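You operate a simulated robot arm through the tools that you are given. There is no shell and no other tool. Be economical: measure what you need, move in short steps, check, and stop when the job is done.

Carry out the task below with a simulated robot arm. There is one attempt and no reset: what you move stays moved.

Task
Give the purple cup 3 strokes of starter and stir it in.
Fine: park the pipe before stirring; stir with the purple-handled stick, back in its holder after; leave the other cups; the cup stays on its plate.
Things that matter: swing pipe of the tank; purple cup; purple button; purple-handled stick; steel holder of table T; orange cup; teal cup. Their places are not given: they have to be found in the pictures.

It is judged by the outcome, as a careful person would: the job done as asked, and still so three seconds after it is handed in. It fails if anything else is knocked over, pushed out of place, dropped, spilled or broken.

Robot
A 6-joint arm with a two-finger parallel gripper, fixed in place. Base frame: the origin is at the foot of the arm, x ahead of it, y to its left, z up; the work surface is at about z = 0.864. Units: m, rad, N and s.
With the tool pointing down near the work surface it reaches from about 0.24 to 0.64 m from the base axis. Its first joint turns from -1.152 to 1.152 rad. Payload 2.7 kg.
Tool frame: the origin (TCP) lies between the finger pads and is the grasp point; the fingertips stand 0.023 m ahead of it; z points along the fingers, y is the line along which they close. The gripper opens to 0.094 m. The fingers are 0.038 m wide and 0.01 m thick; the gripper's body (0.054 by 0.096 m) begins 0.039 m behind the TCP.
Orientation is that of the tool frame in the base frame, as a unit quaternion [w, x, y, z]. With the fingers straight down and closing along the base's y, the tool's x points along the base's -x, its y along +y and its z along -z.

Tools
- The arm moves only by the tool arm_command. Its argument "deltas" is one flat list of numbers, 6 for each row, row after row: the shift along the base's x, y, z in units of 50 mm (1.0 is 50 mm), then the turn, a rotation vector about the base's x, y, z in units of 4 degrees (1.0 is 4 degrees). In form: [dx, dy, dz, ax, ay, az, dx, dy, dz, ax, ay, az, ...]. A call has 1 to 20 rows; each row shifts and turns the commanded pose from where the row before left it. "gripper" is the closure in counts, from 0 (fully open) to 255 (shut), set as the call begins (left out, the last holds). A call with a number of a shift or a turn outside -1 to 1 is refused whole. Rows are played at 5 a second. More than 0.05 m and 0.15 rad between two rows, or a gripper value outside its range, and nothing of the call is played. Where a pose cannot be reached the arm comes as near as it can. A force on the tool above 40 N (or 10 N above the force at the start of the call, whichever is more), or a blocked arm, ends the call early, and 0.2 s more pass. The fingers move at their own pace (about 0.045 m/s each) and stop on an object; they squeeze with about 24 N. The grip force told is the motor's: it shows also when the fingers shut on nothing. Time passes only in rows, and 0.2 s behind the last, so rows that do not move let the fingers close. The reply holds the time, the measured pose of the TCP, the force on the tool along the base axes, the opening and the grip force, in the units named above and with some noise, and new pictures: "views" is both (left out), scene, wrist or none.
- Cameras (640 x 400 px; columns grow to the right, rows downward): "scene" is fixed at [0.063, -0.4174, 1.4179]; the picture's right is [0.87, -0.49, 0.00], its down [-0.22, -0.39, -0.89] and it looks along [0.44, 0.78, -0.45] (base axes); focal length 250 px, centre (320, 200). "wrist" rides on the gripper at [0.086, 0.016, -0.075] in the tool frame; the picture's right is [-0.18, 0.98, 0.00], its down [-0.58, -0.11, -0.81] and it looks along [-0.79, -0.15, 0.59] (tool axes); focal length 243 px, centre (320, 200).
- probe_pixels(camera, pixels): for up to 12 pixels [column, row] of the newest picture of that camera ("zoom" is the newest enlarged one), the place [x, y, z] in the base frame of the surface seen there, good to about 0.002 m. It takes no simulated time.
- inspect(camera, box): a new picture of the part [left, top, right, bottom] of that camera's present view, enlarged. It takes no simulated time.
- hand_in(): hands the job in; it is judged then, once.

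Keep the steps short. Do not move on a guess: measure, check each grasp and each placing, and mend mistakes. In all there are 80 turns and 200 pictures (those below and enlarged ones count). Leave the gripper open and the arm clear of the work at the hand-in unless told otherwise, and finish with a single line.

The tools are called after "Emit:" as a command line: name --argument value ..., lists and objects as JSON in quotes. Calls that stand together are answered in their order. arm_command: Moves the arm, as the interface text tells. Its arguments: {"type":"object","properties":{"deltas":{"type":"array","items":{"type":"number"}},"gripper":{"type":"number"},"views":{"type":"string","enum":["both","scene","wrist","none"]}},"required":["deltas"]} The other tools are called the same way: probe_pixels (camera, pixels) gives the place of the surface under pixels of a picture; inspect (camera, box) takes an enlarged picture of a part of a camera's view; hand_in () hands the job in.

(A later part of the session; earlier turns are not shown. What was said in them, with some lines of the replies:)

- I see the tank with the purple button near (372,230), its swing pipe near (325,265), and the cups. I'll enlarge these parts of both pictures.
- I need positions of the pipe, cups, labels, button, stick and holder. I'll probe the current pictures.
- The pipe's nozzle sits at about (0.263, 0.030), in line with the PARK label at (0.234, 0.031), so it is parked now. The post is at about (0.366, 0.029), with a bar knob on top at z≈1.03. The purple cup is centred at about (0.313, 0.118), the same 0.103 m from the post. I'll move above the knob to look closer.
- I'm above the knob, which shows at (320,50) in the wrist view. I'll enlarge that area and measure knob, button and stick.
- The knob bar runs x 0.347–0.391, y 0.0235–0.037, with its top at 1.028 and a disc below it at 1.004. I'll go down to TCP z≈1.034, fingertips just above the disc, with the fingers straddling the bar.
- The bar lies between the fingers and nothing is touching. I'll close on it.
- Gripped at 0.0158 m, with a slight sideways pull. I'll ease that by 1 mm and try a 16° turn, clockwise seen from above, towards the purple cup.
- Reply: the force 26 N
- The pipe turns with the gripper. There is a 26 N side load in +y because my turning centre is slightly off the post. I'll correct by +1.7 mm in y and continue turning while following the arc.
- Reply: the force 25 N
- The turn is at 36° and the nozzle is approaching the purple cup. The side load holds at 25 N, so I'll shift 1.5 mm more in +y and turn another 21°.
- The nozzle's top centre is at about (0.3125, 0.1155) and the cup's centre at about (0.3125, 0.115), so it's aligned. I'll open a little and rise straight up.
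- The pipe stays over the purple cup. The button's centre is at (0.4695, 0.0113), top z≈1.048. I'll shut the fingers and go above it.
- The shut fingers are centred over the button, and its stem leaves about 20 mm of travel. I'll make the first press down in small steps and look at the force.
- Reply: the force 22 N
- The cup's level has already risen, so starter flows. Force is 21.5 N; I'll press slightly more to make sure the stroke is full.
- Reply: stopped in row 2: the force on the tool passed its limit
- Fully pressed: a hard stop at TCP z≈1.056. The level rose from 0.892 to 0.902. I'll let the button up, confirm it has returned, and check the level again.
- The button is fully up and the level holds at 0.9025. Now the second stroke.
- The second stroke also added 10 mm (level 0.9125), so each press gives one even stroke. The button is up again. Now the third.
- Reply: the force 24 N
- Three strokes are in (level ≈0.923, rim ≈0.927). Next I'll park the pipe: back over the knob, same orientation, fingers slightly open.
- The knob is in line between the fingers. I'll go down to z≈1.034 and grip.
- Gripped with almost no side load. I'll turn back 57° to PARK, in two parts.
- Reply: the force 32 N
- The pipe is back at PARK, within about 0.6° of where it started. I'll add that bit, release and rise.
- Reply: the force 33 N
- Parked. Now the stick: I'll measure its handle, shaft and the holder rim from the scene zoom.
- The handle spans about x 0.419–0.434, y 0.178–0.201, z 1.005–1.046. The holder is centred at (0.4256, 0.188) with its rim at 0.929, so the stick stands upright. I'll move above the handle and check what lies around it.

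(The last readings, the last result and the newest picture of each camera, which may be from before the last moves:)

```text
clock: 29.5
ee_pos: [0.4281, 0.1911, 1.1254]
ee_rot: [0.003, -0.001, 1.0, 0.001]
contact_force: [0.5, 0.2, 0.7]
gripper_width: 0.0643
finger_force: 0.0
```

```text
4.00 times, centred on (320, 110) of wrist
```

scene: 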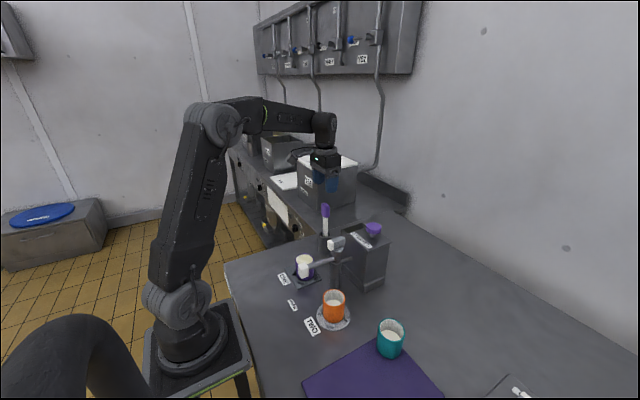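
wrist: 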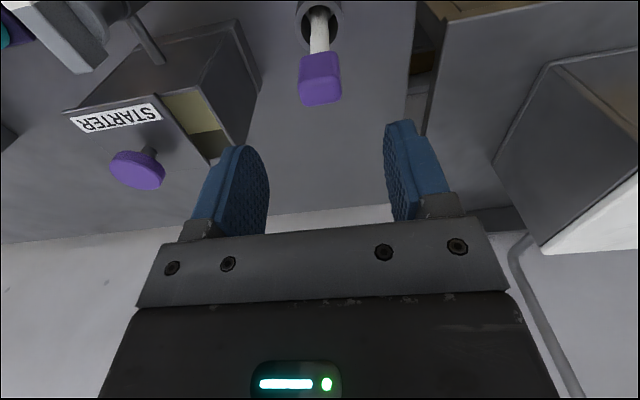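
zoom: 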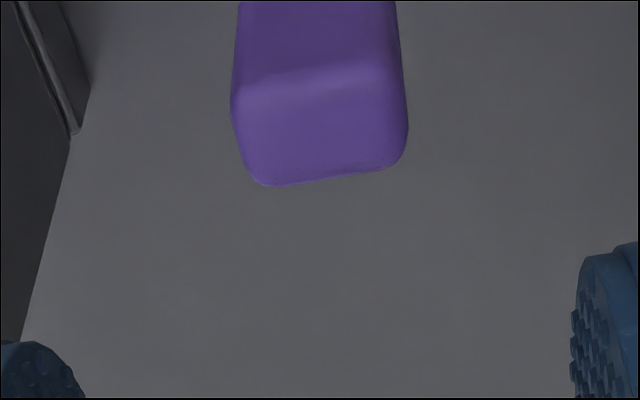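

The neighbours are far away. I'll measure the handle's top face from here.

Emit:
probe_pixels --camera "wrist" --pixels '[[301, 82], [338, 78], [306, 104], [338, 101], [320, 92], [302, 62], [338, 58], [320, 30]]'

```text
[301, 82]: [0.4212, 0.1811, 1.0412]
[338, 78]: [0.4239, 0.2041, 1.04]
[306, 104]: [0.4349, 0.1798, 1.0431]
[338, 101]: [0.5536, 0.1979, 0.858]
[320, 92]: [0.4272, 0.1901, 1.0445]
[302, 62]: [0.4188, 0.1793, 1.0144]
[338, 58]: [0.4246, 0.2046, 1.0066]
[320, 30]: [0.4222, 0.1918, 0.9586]
```

The handle centre is about (0.4275, 0.1905), right under the TCP. I'll go down to z≈1.028, still open.

Emit:
arm_command --deltas '[0, 0, -0.6, 0, 0, 0, 0, 0, -0.6, 0, 0, 0, 0, 0, -0.5, 0, 0, 0, 0, 0, -0.25, 0, 0, 0, 0, 0, 0, 0, 0, 0]'

Emit:
inspect --camera "scene" --box '[270, 180, 366, 240]'

```text
clock: 30.7
ee_pos: [0.427, 0.1895, 1.0265]
ee_rot: [0.004, -0.001, 1.0, 0.002]
contact_force: [-0.6, 0.3, -0.5]
gripper_width: 0.0642
finger_force: 0.0
```

scene: 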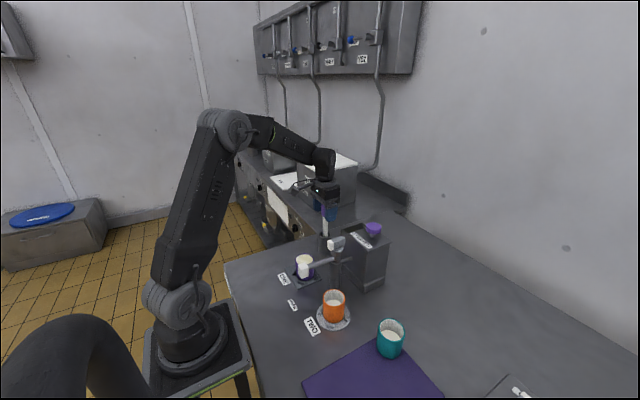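
wrist: 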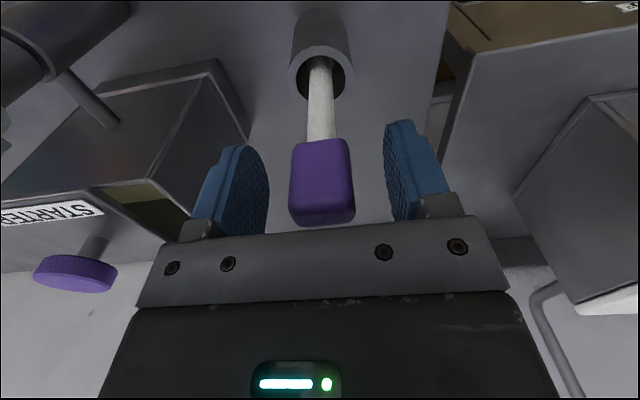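

```text
6.67 times, centred on (318, 210) of scene
```

zoom: 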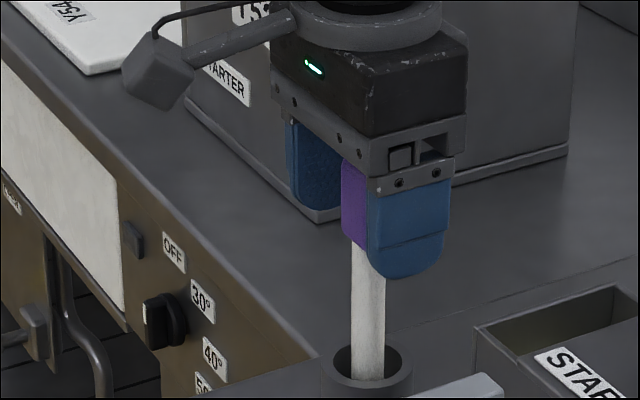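

The handle is between the fingers with no contact. I'll close, then lift slightly as a test.

Emit:
arm_command --deltas '[0, 0, 0, 0, 0, 0, 0, 0, 0, 0, 0, 0, 0, 0, 0, 0, 0, 0, 0, 0, 0, 0, 0, 0]' --gripper 255 --views "none"

Emit:
arm_command --deltas '[0, 0, 0.3, 0, 0, 0, 0, 0, 0.3, 0, 0, 0, 0, 0, 0, 0, 0, 0]'

```text
clock: 31.7
ee_pos: [0.4268, 0.1901, 1.0269]
ee_rot: [0.003, -0.001, 1.0, 0.002]
contact_force: [-0.9, 0.3, -0.5]
gripper_width: 0.0296
finger_force: 23.6
```

```text
clock: 32.5
ee_pos: [0.4263, 0.1892, 1.0576]
ee_rot: [0.004, -0.001, 1.0, 0.002]
contact_force: [-0.8, 0.1, -0.4]
gripper_width: 0.0292
finger_force: 23.9
```

scene: 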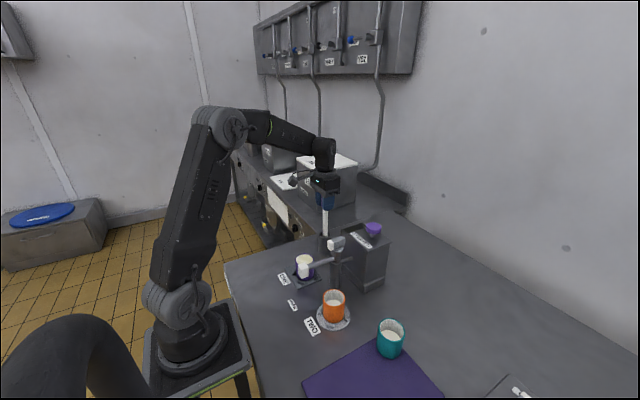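
wrist: 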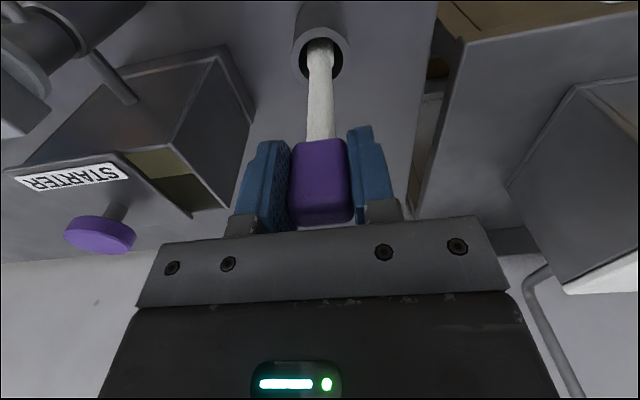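

The stick came up with the hand. The opening is 0.029 m, so I'll check how the handle sits between the pads.

Emit:
inspect --camera "wrist" --box '[220, 110, 412, 230]'

Emit:
inspect --camera "scene" --box '[276, 175, 372, 235]'

```text
3.33 times, centred on (316, 170) of wrist
```

zoom: 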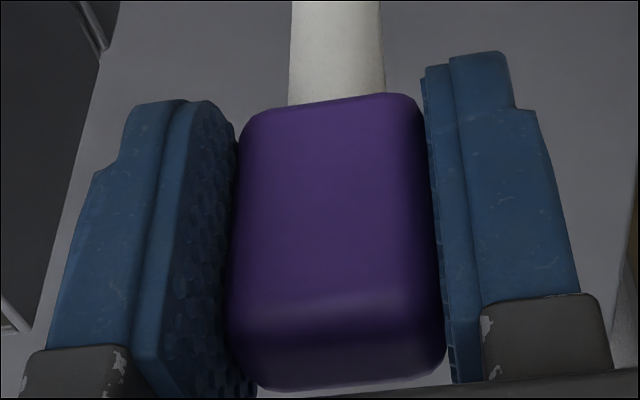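

```text
6.67 times, centred on (324, 205) of scene
```

zoom: 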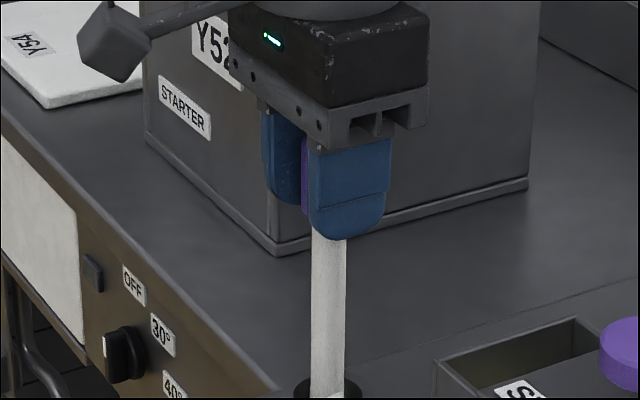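

The handle sits flat between the pads. I'll lift until the tip clears the holder.

Emit:
arm_command --deltas '[0, 0, 0.6, 0, 0, 0, 0, 0, 0.6, 0, 0, 0, 0, 0, 0.5, 0, 0, 0, 0, 0, 0, 0, 0, 0]'

Emit:
inspect --camera "scene" --box '[276, 165, 404, 245]'

```text
clock: 33.5
ee_pos: [0.429, 0.1906, 1.1437]
ee_rot: [0.004, -0.001, 1.0, 0.002]
contact_force: [0.1, 0.4, 0.4]
gripper_width: 0.0295
finger_force: 24.2
```

scene: 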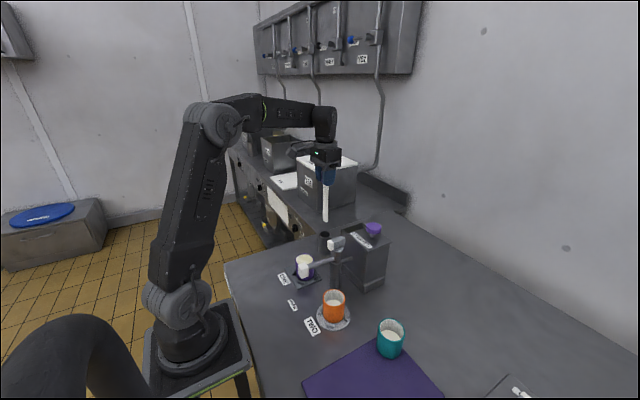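
wrist: 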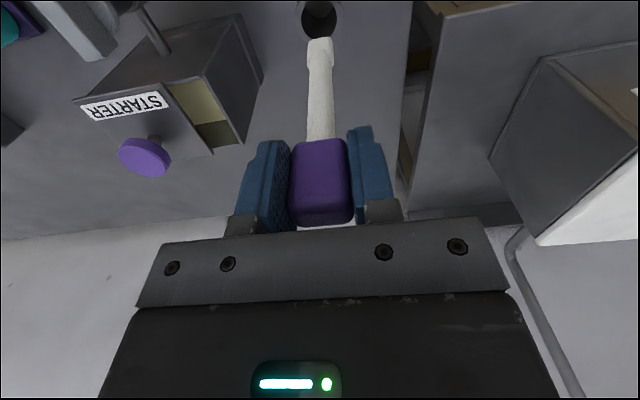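

```text
5.00 times, centred on (340, 205) of scene
```

zoom: 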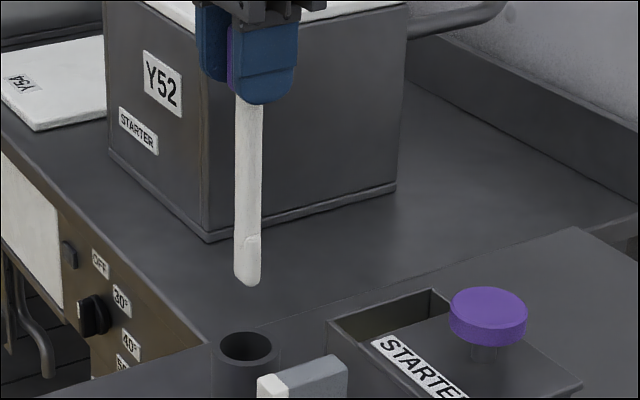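

The tip is clear of the holder. I'll measure the tip and shaft positions.

Emit:
probe_pixels --camera "zoom" --pixels '[[247, 281], [247, 265], [237, 270], [258, 270], [248, 230], [248, 130], [247, 284]]'

Emit:
probe_pixels --camera "wrist" --pixels '[[320, 40], [311, 50], [331, 50], [320, 60], [318, 20], [305, 20], [338, 20]]'

```text
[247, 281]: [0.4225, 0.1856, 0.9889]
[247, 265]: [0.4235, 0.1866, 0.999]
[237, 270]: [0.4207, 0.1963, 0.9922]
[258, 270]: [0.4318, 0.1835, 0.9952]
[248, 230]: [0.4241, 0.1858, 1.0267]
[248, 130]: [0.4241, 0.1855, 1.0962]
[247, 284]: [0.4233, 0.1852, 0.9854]
```

```text
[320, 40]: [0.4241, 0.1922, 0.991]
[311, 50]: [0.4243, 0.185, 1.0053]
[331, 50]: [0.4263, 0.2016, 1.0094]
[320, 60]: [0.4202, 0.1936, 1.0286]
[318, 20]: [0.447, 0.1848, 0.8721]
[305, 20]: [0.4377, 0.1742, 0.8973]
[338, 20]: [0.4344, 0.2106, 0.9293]
```

The tip is 0.158 m below the TCP and the paddle is about 16 mm wide in y. I'll re-measure the cup rim to find the exact centre before going over.

Emit:
inspect --camera "scene" --box '[280, 240, 328, 270]'

```text
13.33 times, centred on (304, 255) of scene
```

zoom: 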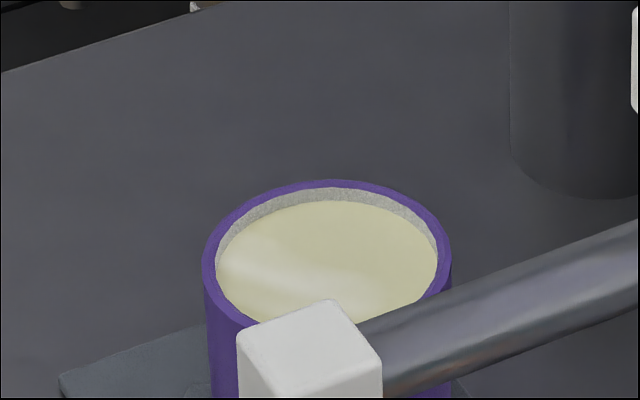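

Emit:
probe_pixels --camera "zoom" --pixels '[[328, 184], [208, 258], [447, 258], [260, 203], [400, 206], [225, 305], [430, 302], [240, 312], [328, 260], [328, 225], [380, 260], [280, 260]]'

```text
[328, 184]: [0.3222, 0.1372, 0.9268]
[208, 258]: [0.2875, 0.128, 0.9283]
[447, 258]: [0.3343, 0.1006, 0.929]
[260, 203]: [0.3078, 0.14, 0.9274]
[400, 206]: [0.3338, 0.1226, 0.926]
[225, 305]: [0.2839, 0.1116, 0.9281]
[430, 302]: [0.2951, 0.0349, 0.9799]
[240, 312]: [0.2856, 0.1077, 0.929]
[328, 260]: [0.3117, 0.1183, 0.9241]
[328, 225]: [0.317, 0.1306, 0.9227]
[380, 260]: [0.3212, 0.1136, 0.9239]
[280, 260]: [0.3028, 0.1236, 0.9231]
```

The cup's centre fits (0.3105, 0.1145) with an inner radius of about 23 mm. I'll carry the stick above the cup, with the tip at 0.985, well over the rim.

Emit:
arm_command --deltas '[-0.47, -0.31, 0, 0, 0, 0, -0.47, -0.31, 0, 0, 0, 0, -0.47, -0.31, 0, 0, 0, 0, -0.47, -0.31, 0, 0, 0, 0, -0.46, -0.3, 0, 0, 0, 0, 0, 0, 0, 0, 0, 0]'

Emit:
inspect --camera "scene" --box '[264, 200, 360, 260]'

Emit:
probe_pixels --camera "scene" --pixels '[[305, 230], [305, 240]]'

```text
clock: 34.9
ee_pos: [0.3101, 0.1147, 1.1429]
ee_rot: [0.003, -0.001, 1.0, 0.002]
contact_force: [0.3, 0.2, -1.1]
gripper_width: 0.0295
finger_force: 23.5
```

scene: 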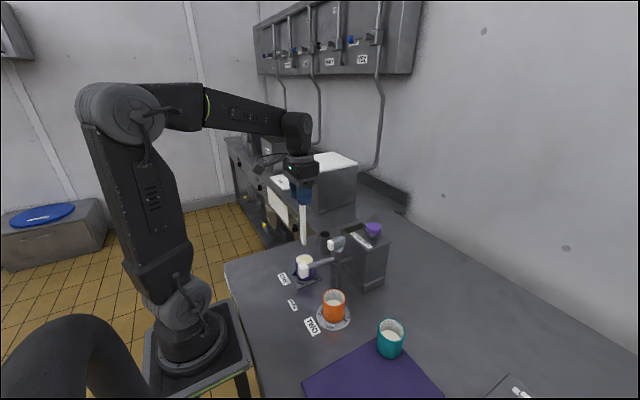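
wrist: 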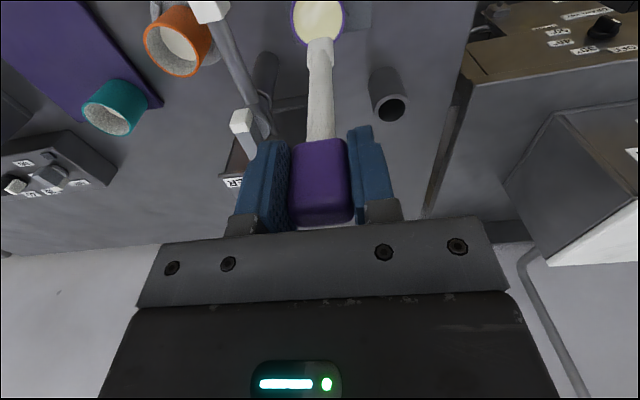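

```text
6.67 times, centred on (312, 230) of scene
```

zoom: 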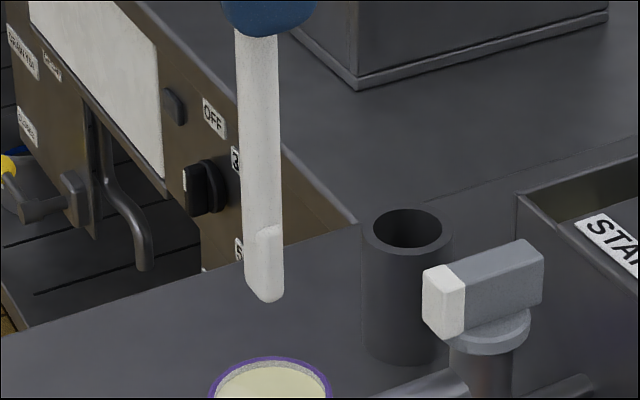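

```text
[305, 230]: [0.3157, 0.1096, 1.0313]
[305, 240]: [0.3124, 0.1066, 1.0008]
```

I'll measure the tip's edges here before lowering.

Emit:
probe_pixels --camera "zoom" --pixels '[[247, 265], [281, 265], [264, 265], [265, 298], [255, 265], [273, 265]]'

Emit:
probe_pixels --camera "wrist" --pixels '[[309, 52], [332, 52], [320, 50], [320, 40], [298, 10], [342, 10], [320, 20]]'

```text
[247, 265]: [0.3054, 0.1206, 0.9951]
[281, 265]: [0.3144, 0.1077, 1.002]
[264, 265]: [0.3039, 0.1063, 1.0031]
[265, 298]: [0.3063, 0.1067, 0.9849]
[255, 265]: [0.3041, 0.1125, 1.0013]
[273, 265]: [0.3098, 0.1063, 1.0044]
```

```text
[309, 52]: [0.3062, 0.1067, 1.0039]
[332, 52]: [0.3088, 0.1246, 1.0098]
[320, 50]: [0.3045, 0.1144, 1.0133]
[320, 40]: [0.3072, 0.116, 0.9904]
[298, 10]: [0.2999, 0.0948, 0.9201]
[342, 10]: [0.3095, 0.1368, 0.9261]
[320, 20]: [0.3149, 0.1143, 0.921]
```

The tip centre is about (0.3095, 0.115), within 1 mm of the cup's centre. I'll lower it to a tip height of 0.893, slowly at the liquid.

Emit:
arm_command --deltas '[0, 0, -0.4, 0, 0, 0, 0, 0, -0.4, 0, 0, 0, 0, 0, -0.3, 0, 0, 0, 0, 0, -0.2, 0, 0, 0, 0, 0, -0.2, 0, 0, 0, 0, 0, -0.2, 0, 0, 0, 0, 0, -0.14, 0, 0, 0, 0, 0, 0, 0, 0, 0]'

Emit:
inspect --camera "scene" --box '[264, 225, 360, 285]'

```text
clock: 36.7
ee_pos: [0.3085, 0.1134, 1.0497]
ee_rot: [0.004, 0.0, 1.0, 0.002]
contact_force: [0.2, 0.0, -0.9]
gripper_width: 0.0296
finger_force: 24.6
```

scene: 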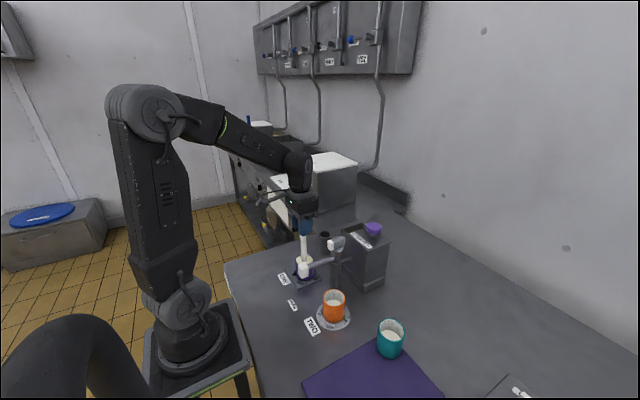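
wrist: 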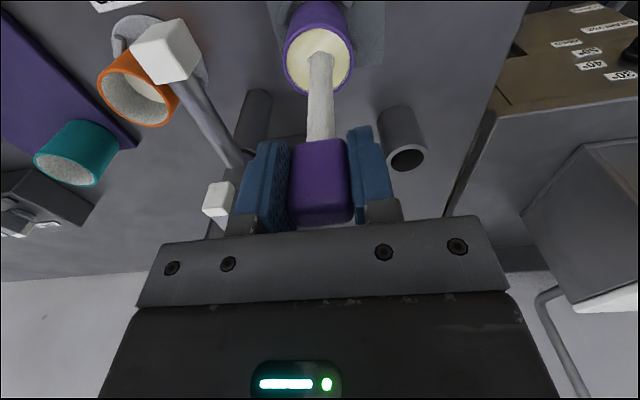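

```text
6.67 times, centred on (312, 255) of scene
```

zoom: 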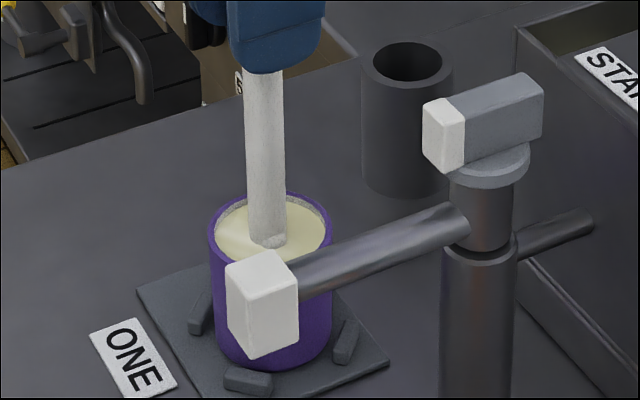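

The stick is in the liquid, clear of the walls, with no force. I'll stir gently: two circles of 6 mm radius.

Emit:
arm_command --deltas '[0.13, 0, 0, 0, 0, 0, -0.035, 0.085, 0, 0, 0, 0, -0.085, 0.035, 0, 0, 0, 0, -0.085, -0.035, 0, 0, 0, 0, -0.035, -0.085, 0, 0, 0, 0, 0.035, -0.085, 0, 0, 0, 0, 0.085, -0.035, 0, 0, 0, 0, 0.085, 0.035, 0, 0, 0, 0, 0.035, 0.085, 0, 0, 0, 0, -0.035, 0.085, 0, 0, 0, 0, -0.085, 0.035, 0, 0, 0, 0, -0.085, -0.035, 0, 0, 0, 0, -0.035, -0.085, 0, 0, 0, 0, 0.035, -0.085, 0, 0, 0, 0, 0.085, -0.035, 0, 0, 0, 0, 0.085, 0.035, 0, 0, 0, 0, 0.035, 0.085, 0, 0, 0, 0]' --views "none"

Emit:
inspect --camera "scene" --box '[264, 225, 360, 285]'

Emit:
inspect --camera "wrist" --box '[256, 0, 384, 80]'

```text
clock: 40.3
ee_pos: [0.3163, 0.114, 1.0503]
ee_rot: [0.003, -0.001, 1.0, 0.001]
contact_force: [0.0, 0.4, -0.9]
gripper_width: 0.0294
finger_force: 23.8
```

```text
6.67 times, centred on (312, 255) of scene
```

zoom: 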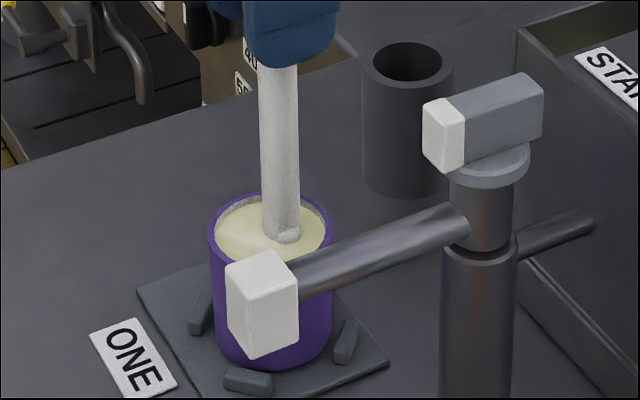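

```text
5.00 times, centred on (320, 40) of wrist
```

zoom: 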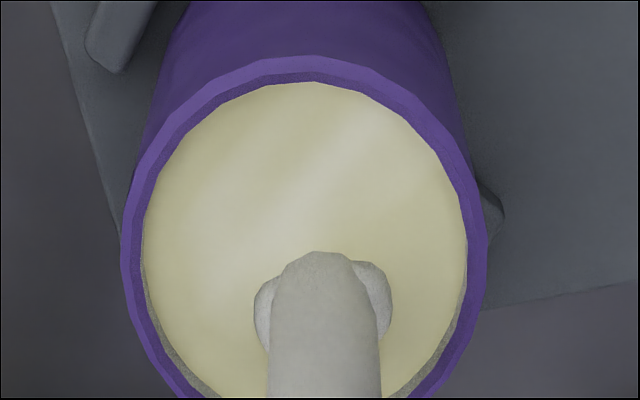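

No contact and no spill, but the surface still looks yellow and streaky. I'll stir on, 6 mm deeper and with an 8 mm radius.

Emit:
arm_command --deltas '[0.04, 0, -0.12, 0, 0, 0, -0.05, 0.12, 0, 0, 0, 0, -0.12, 0.05, 0, 0, 0, 0, -0.12, -0.05, 0, 0, 0, 0, -0.05, -0.12, 0, 0, 0, 0, 0.05, -0.12, 0, 0, 0, 0, 0.12, -0.05, 0, 0, 0, 0, 0.12, 0.05, 0, 0, 0, 0, 0.05, 0.12, 0, 0, 0, 0, -0.05, 0.12, 0, 0, 0, 0, -0.12, 0.05, 0, 0, 0, 0, -0.12, -0.05, 0, 0, 0, 0, -0.05, -0.12, 0, 0, 0, 0, 0.05, -0.12, 0, 0, 0, 0, 0.12, -0.05, 0, 0, 0, 0, 0.12, 0.05, 0, 0, 0, 0, 0.05, 0.12, 0, 0, 0, 0]' --views "none"

Emit:
arm_command --deltas '[-0.05, 0.12, 0, 0, 0, 0, -0.12, 0.05, 0, 0, 0, 0, -0.12, -0.05, 0, 0, 0, 0, -0.05, -0.12, 0, 0, 0, 0, 0.05, -0.12, 0, 0, 0, 0, 0.12, -0.05, 0, 0, 0, 0, 0.12, 0.05, 0, 0, 0, 0, 0.05, 0.12, 0, 0, 0, 0, -0.05, 0.12, 0, 0, 0, 0, -0.12, 0.05, 0, 0, 0, 0, -0.12, -0.05, 0, 0, 0, 0, -0.05, -0.12, 0, 0, 0, 0, 0.05, -0.12, 0, 0, 0, 0, 0.12, -0.05, 0, 0, 0, 0, 0.12, 0.05, 0, 0, 0, 0, 0.05, 0.12, 0, 0, 0, 0]' --views "scene"

Emit:
inspect --camera "scene" --box '[264, 225, 360, 285]'

Emit:
inspect --camera "wrist" --box '[256, 0, 384, 80]'

```text
clock: 43.9
ee_pos: [0.3181, 0.1124, 1.0427]
ee_rot: [0.003, -0.001, 1.0, 0.002]
contact_force: [-0.4, 0.5, -0.8]
gripper_width: 0.0295
finger_force: 23.6
```

```text
clock: 47.3
ee_pos: [0.3179, 0.1139, 1.044]
ee_rot: [0.002, -0.001, 1.0, 0.002]
contact_force: [0.4, -0.4, -0.9]
gripper_width: 0.0298
finger_force: 23.7
```

scene: 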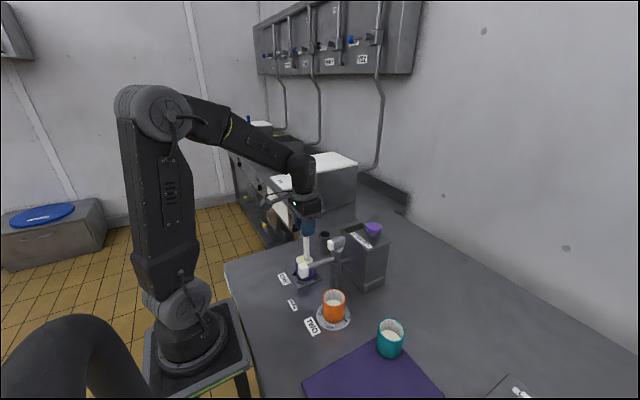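

```text
6.67 times, centred on (312, 255) of scene
```

zoom: 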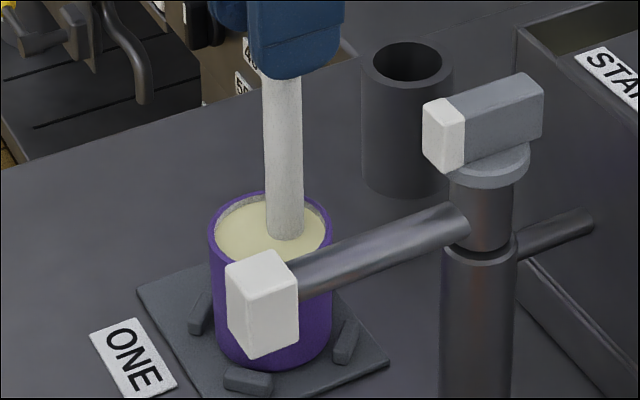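

```text
5.00 times, centred on (320, 40) of wrist
```

zoom: 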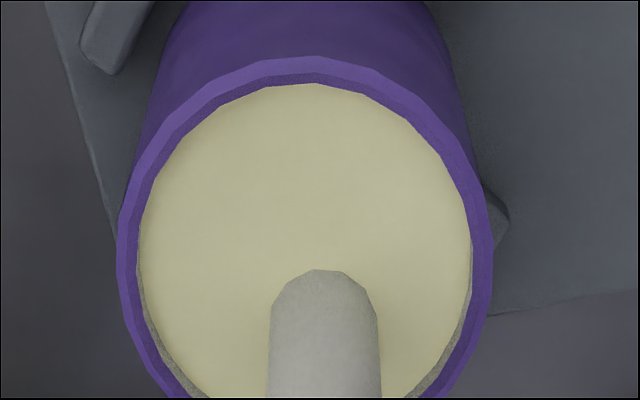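

The streaks are gone and the colour is even all over. I'll do two more circles for certainty, then centre the stick.

Emit:
arm_command --deltas '[-0.05, 0.12, 0, 0, 0, 0, -0.12, 0.05, 0, 0, 0, 0, -0.12, -0.05, 0, 0, 0, 0, -0.05, -0.12, 0, 0, 0, 0, 0.05, -0.12, 0, 0, 0, 0, 0.12, -0.05, 0, 0, 0, 0, 0.12, 0.05, 0, 0, 0, 0, 0.05, 0.12, 0, 0, 0, 0, -0.05, 0.12, 0, 0, 0, 0, -0.12, 0.05, 0, 0, 0, 0, -0.12, -0.05, 0, 0, 0, 0, -0.05, -0.12, 0, 0, 0, 0, 0.05, -0.12, 0, 0, 0, 0, 0.12, -0.05, 0, 0, 0, 0, 0.12, 0.05, 0, 0, 0, 0, 0.05, 0.12, 0, 0, 0, 0, -0.17, 0, 0, 0, 0, 0, 0, 0, 0, 0, 0, 0, 0, 0, 0, 0, 0, 0]' --views "none"

Emit:
arm_command --deltas '[0, 0, 0.2, 0, 0, 0, 0, 0, 0.2, 0, 0, 0, 0, 0, 0.2, 0, 0, 0, 0, 0, 0.2, 0, 0, 0, 0, 0, 0.2, 0, 0, 0, 0, 0, 0.4, 0, 0, 0, 0, 0, 0.6, 0, 0, 0, 0, 0, 0, 0, 0, 0, 0, 0, 0, 0, 0, 0, 0, 0, 0, 0, 0, 0, 0, 0, 0, 0, 0, 0]'

Emit:
inspect --camera "scene" --box '[264, 225, 360, 285]'

```text
clock: 51.3
ee_pos: [0.309, 0.1134, 1.0438]
ee_rot: [0.003, -0.001, 1.0, 0.001]
contact_force: [0.2, -0.9, -0.6]
gripper_width: 0.0295
finger_force: 24.0
```

```text
clock: 53.7
ee_pos: [0.3093, 0.114, 1.1447]
ee_rot: [0.003, -0.001, 1.0, 0.002]
contact_force: [-0.2, 0.0, 0.4]
gripper_width: 0.0295
finger_force: 23.7
```

scene: 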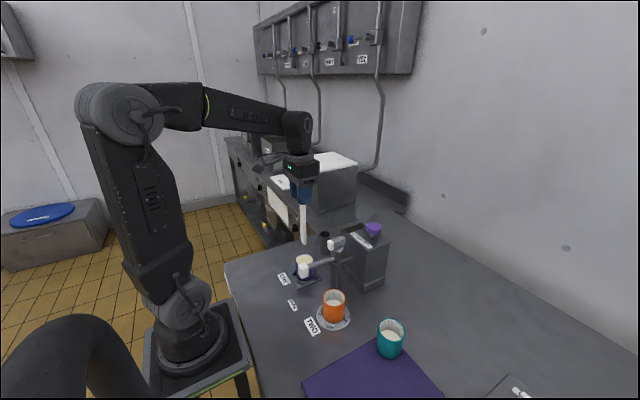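
wrist: 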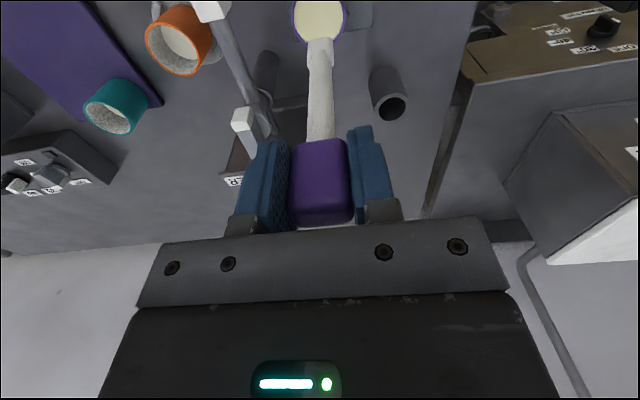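

```text
6.67 times, centred on (312, 255) of scene
```

zoom: 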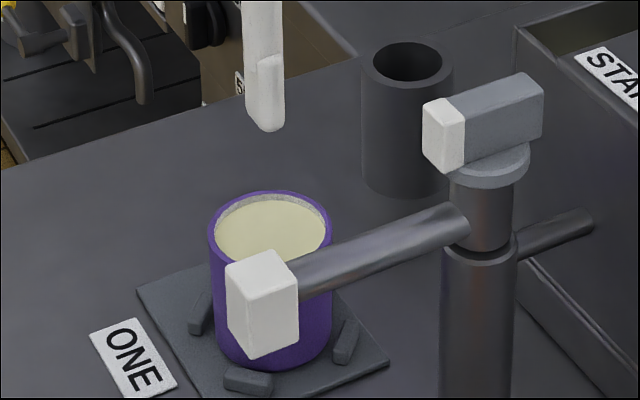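

The mix is even, nothing is spilled and the cup is in place. I'll carry the stick back above its holder.

Emit:
arm_command --deltas '[0.47, 0.31, 0, 0, 0, 0, 0.47, 0.31, 0, 0, 0, 0, 0.47, 0.31, 0, 0, 0, 0, 0.47, 0.31, 0, 0, 0, 0, 0.46, 0.3, 0, 0, 0, 0, 0, 0, 0, 0, 0, 0, 0, 0, 0, 0, 0, 0]'

Emit:
inspect --camera "scene" --box '[276, 190, 372, 250]'

Emit:
probe_pixels --camera "zoom" --pixels '[[314, 140], [332, 140], [323, 140], [282, 315], [364, 315], [323, 278], [323, 345]]'

```text
clock: 55.3
ee_pos: [0.427, 0.1899, 1.147]
ee_rot: [0.003, -0.001, 1.0, 0.002]
contact_force: [0.4, -0.2, 0.2]
gripper_width: 0.0294
finger_force: 23.9
```

scene: 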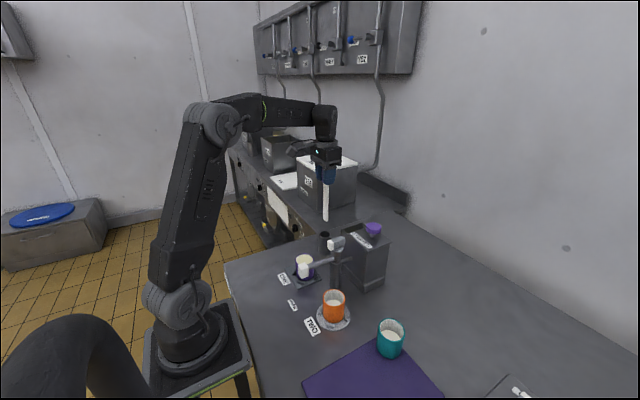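
wrist: 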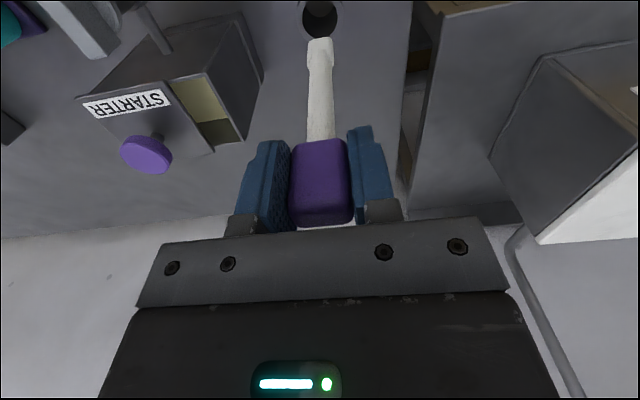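

```text
6.67 times, centred on (324, 220) of scene
```

zoom: 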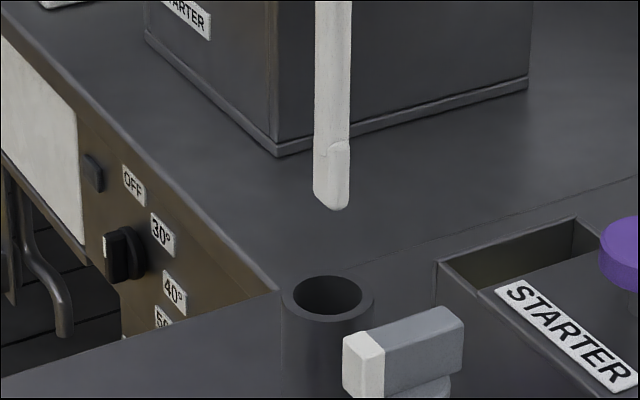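

```text
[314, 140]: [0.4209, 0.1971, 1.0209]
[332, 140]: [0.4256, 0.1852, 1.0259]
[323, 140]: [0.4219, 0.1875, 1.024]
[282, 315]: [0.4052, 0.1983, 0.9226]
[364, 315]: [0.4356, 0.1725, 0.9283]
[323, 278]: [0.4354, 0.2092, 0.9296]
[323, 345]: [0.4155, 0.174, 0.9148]
```

The arm is in the same pose as at the lift, with the tip over the holder opening. I'll lower it with small steps.

Emit:
arm_command --deltas '[0, 0, -0.4, 0, 0, 0, 0, 0, -0.4, 0, 0, 0, 0, 0, -0.2, 0, 0, 0, 0, 0, -0.2, 0, 0, 0, 0, 0, -0.2, 0, 0, 0, 0, 0, -0.2, 0, 0, 0, 0, 0, 0, 0, 0, 0]'

Emit:
inspect --camera "scene" --box '[276, 190, 372, 250]'

```text
clock: 56.9
ee_pos: [0.4268, 0.1888, 1.0648]
ee_rot: [0.002, -0.002, 1.0, 0.002]
contact_force: [-0.1, -0.6, -0.4]
gripper_width: 0.0293
finger_force: 24.4
```

scene: 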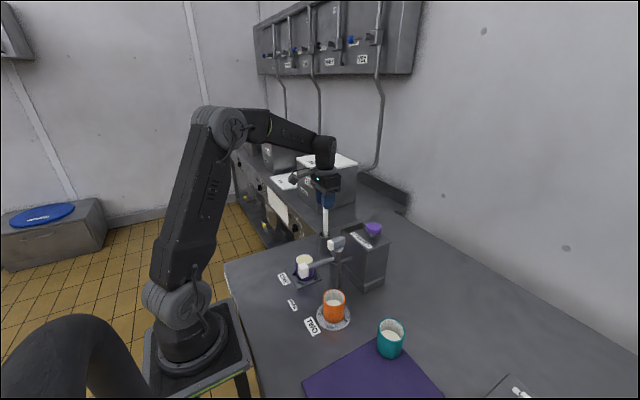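
wrist: 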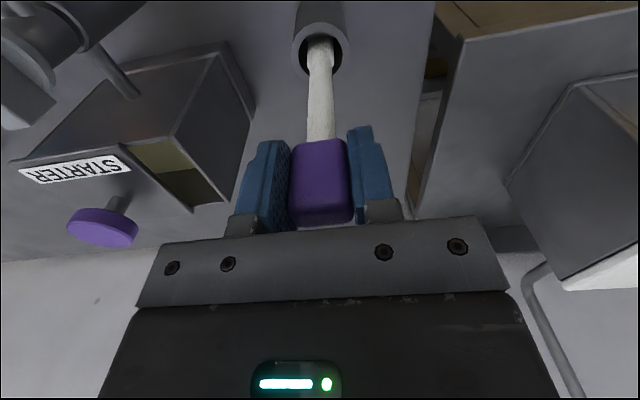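

```text
6.67 times, centred on (324, 220) of scene
```

zoom: 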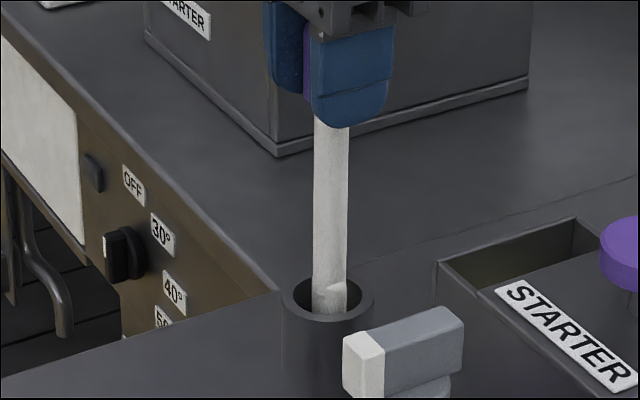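

The stick is inside the holder without touching. I'll lower the remaining ~37 mm to just about the bottom.

Emit:
arm_command --deltas '[0, 0, -0.3, 0, 0, 0, 0, 0, -0.25, 0, 0, 0, 0, 0, -0.1, 0, 0, 0, 0, 0, -0.06, 0, 0, 0, 0, 0, -0.03, 0, 0, 0, 0, 0, 0, 0, 0, 0]' --views "none"

```text
clock: 58.3
ee_pos: [0.4266, 0.1903, 1.0283]
ee_rot: [0.003, -0.001, 1.0, 0.002]
contact_force: [-0.5, 0.0, -0.8]
gripper_width: 0.0296
finger_force: 24.3
```

That's 1–2 mm above the pick-up height. I'll take the last bit down, then open the fingers.

Emit:
arm_command --deltas '[0, 0, -0.03, 0, 0, 0, 0, 0, 0, 0, 0, 0]' --views "none"

Emit:
arm_command --deltas '[0, 0, 0, 0, 0, 0, 0, 0, 0, 0, 0, 0, 0, 0, 0, 0, 0, 0]' --gripper 70

Emit:
inspect --camera "scene" --box '[276, 190, 372, 250]'

```text
clock: 58.9
ee_pos: [0.4274, 0.1894, 1.0266]
ee_rot: [0.004, 0.0, 1.0, 0.002]
contact_force: [-1.7, -1.3, 8.1]
gripper_width: 0.0295
finger_force: 23.8
```

```text
clock: 59.7
ee_pos: [0.4268, 0.1897, 1.0261]
ee_rot: [0.003, 0.0, 1.0, 0.001]
contact_force: [0.5, -0.2, -0.3]
gripper_width: 0.0683
finger_force: 0.1
```

scene: 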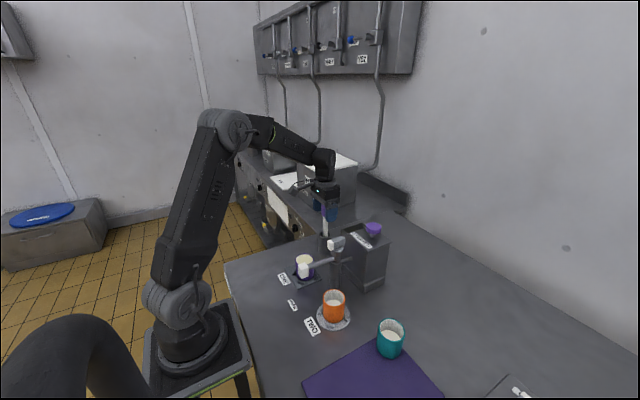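
wrist: 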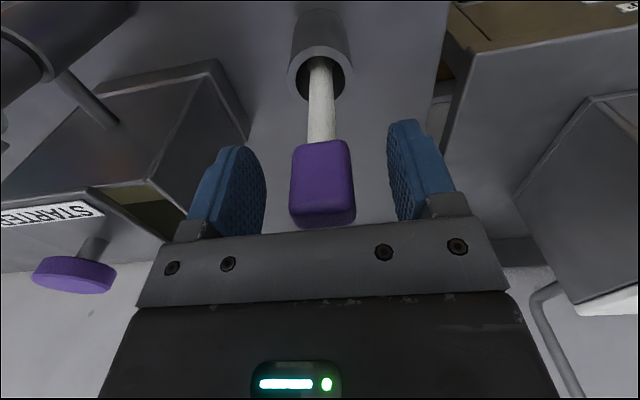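

```text
6.67 times, centred on (324, 220) of scene
```

zoom: 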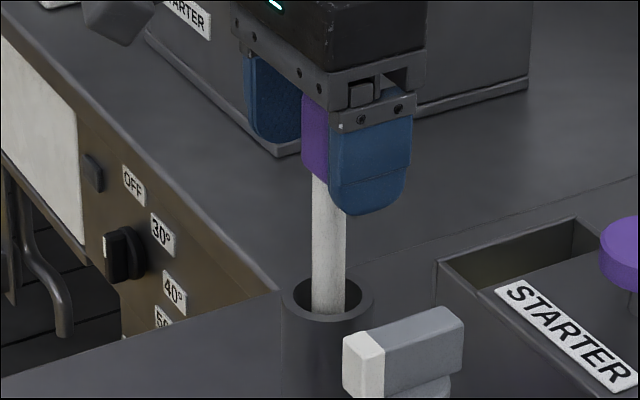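

The stick touched the bottom (8 N), is released and stands upright. I'll rise straight up, open fully and check everything.

Emit:
arm_command --deltas '[0, 0, 0.3, 0, 0, 0, 0, 0, 0.6, 0, 0, 0, 0, 0, 0.8, 0, 0, 0, 0, 0, 0.8, 0, 0, 0, 0, 0, 0.8, 0, 0, 0, 0, 0, 0.8, 0, 0, 0, 0, 0, 0, 0, 0, 0]' --gripper 70 --views "none"

Emit:
arm_command --deltas '[-0.5, -0.8, 0.3, 0, 0, 0, -0.5, -0.8, 0.3, 0, 0, 0, -0.4, -0.8, 0, 0, 0, 0, 0, -0.8, 0, 0, 0, 0, 0, 0, 0, 0, 0, 0]' --gripper 0

Emit:
inspect --camera "scene" --box '[260, 190, 420, 290]'

Emit:
inspect --camera "scene" --box '[260, 250, 420, 350]'

```text
clock: 61.3
ee_pos: [0.428, 0.1878, 1.2313]
ee_rot: [0.004, -0.001, 1.0, 0.002]
contact_force: [0.9, -0.5, 0.0]
gripper_width: 0.0682
finger_force: 0.1
```

```text
clock: 62.5
ee_pos: [0.3568, 0.0272, 1.2622]
ee_rot: [0.003, -0.001, 1.0, 0.001]
contact_force: [0.5, 0.1, 0.9]
gripper_width: 0.0938
finger_force: 0.0
```

scene: 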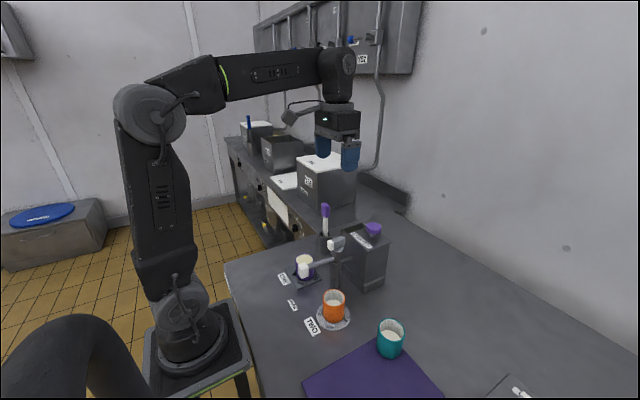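
wrist: 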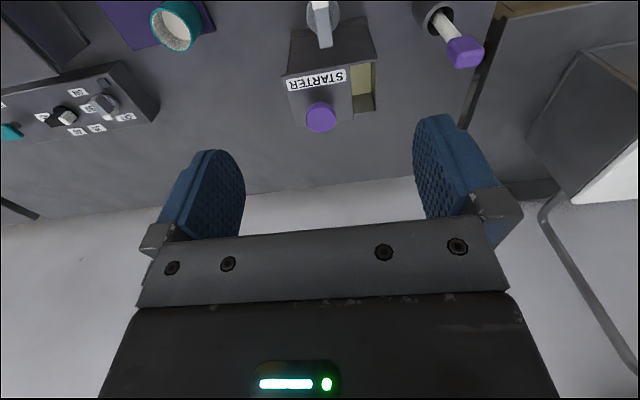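

```text
4.00 times, centred on (340, 240) of scene
```

zoom: 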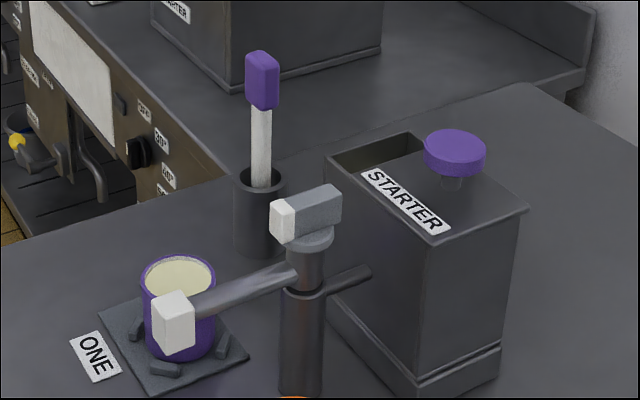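

```text
4.00 times, centred on (340, 300) of scene
```

zoom: 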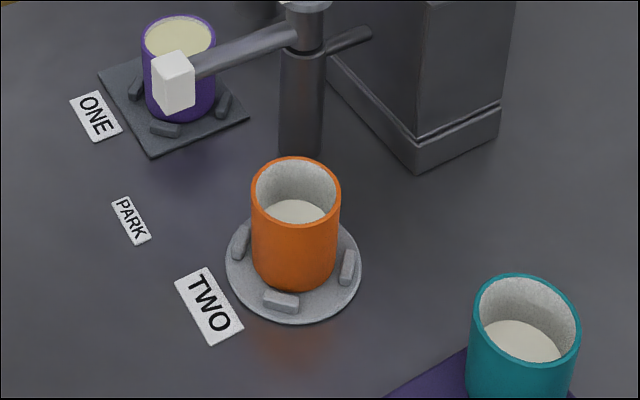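

The pipe is parked, the stick is in its holder, the purple cup is on its plate with an even mix, and the other cups are unchanged. The gripper is open and clear, so I'm handing in.

Emit:
hand_in

```text
The job is handed in.
```

The purple cup got 3 strokes of starter, stirred in to an even mix with nothing spilled; the pipe was parked before stirring, the purple-handled stick is back in its holder, and the other cups were left alone.
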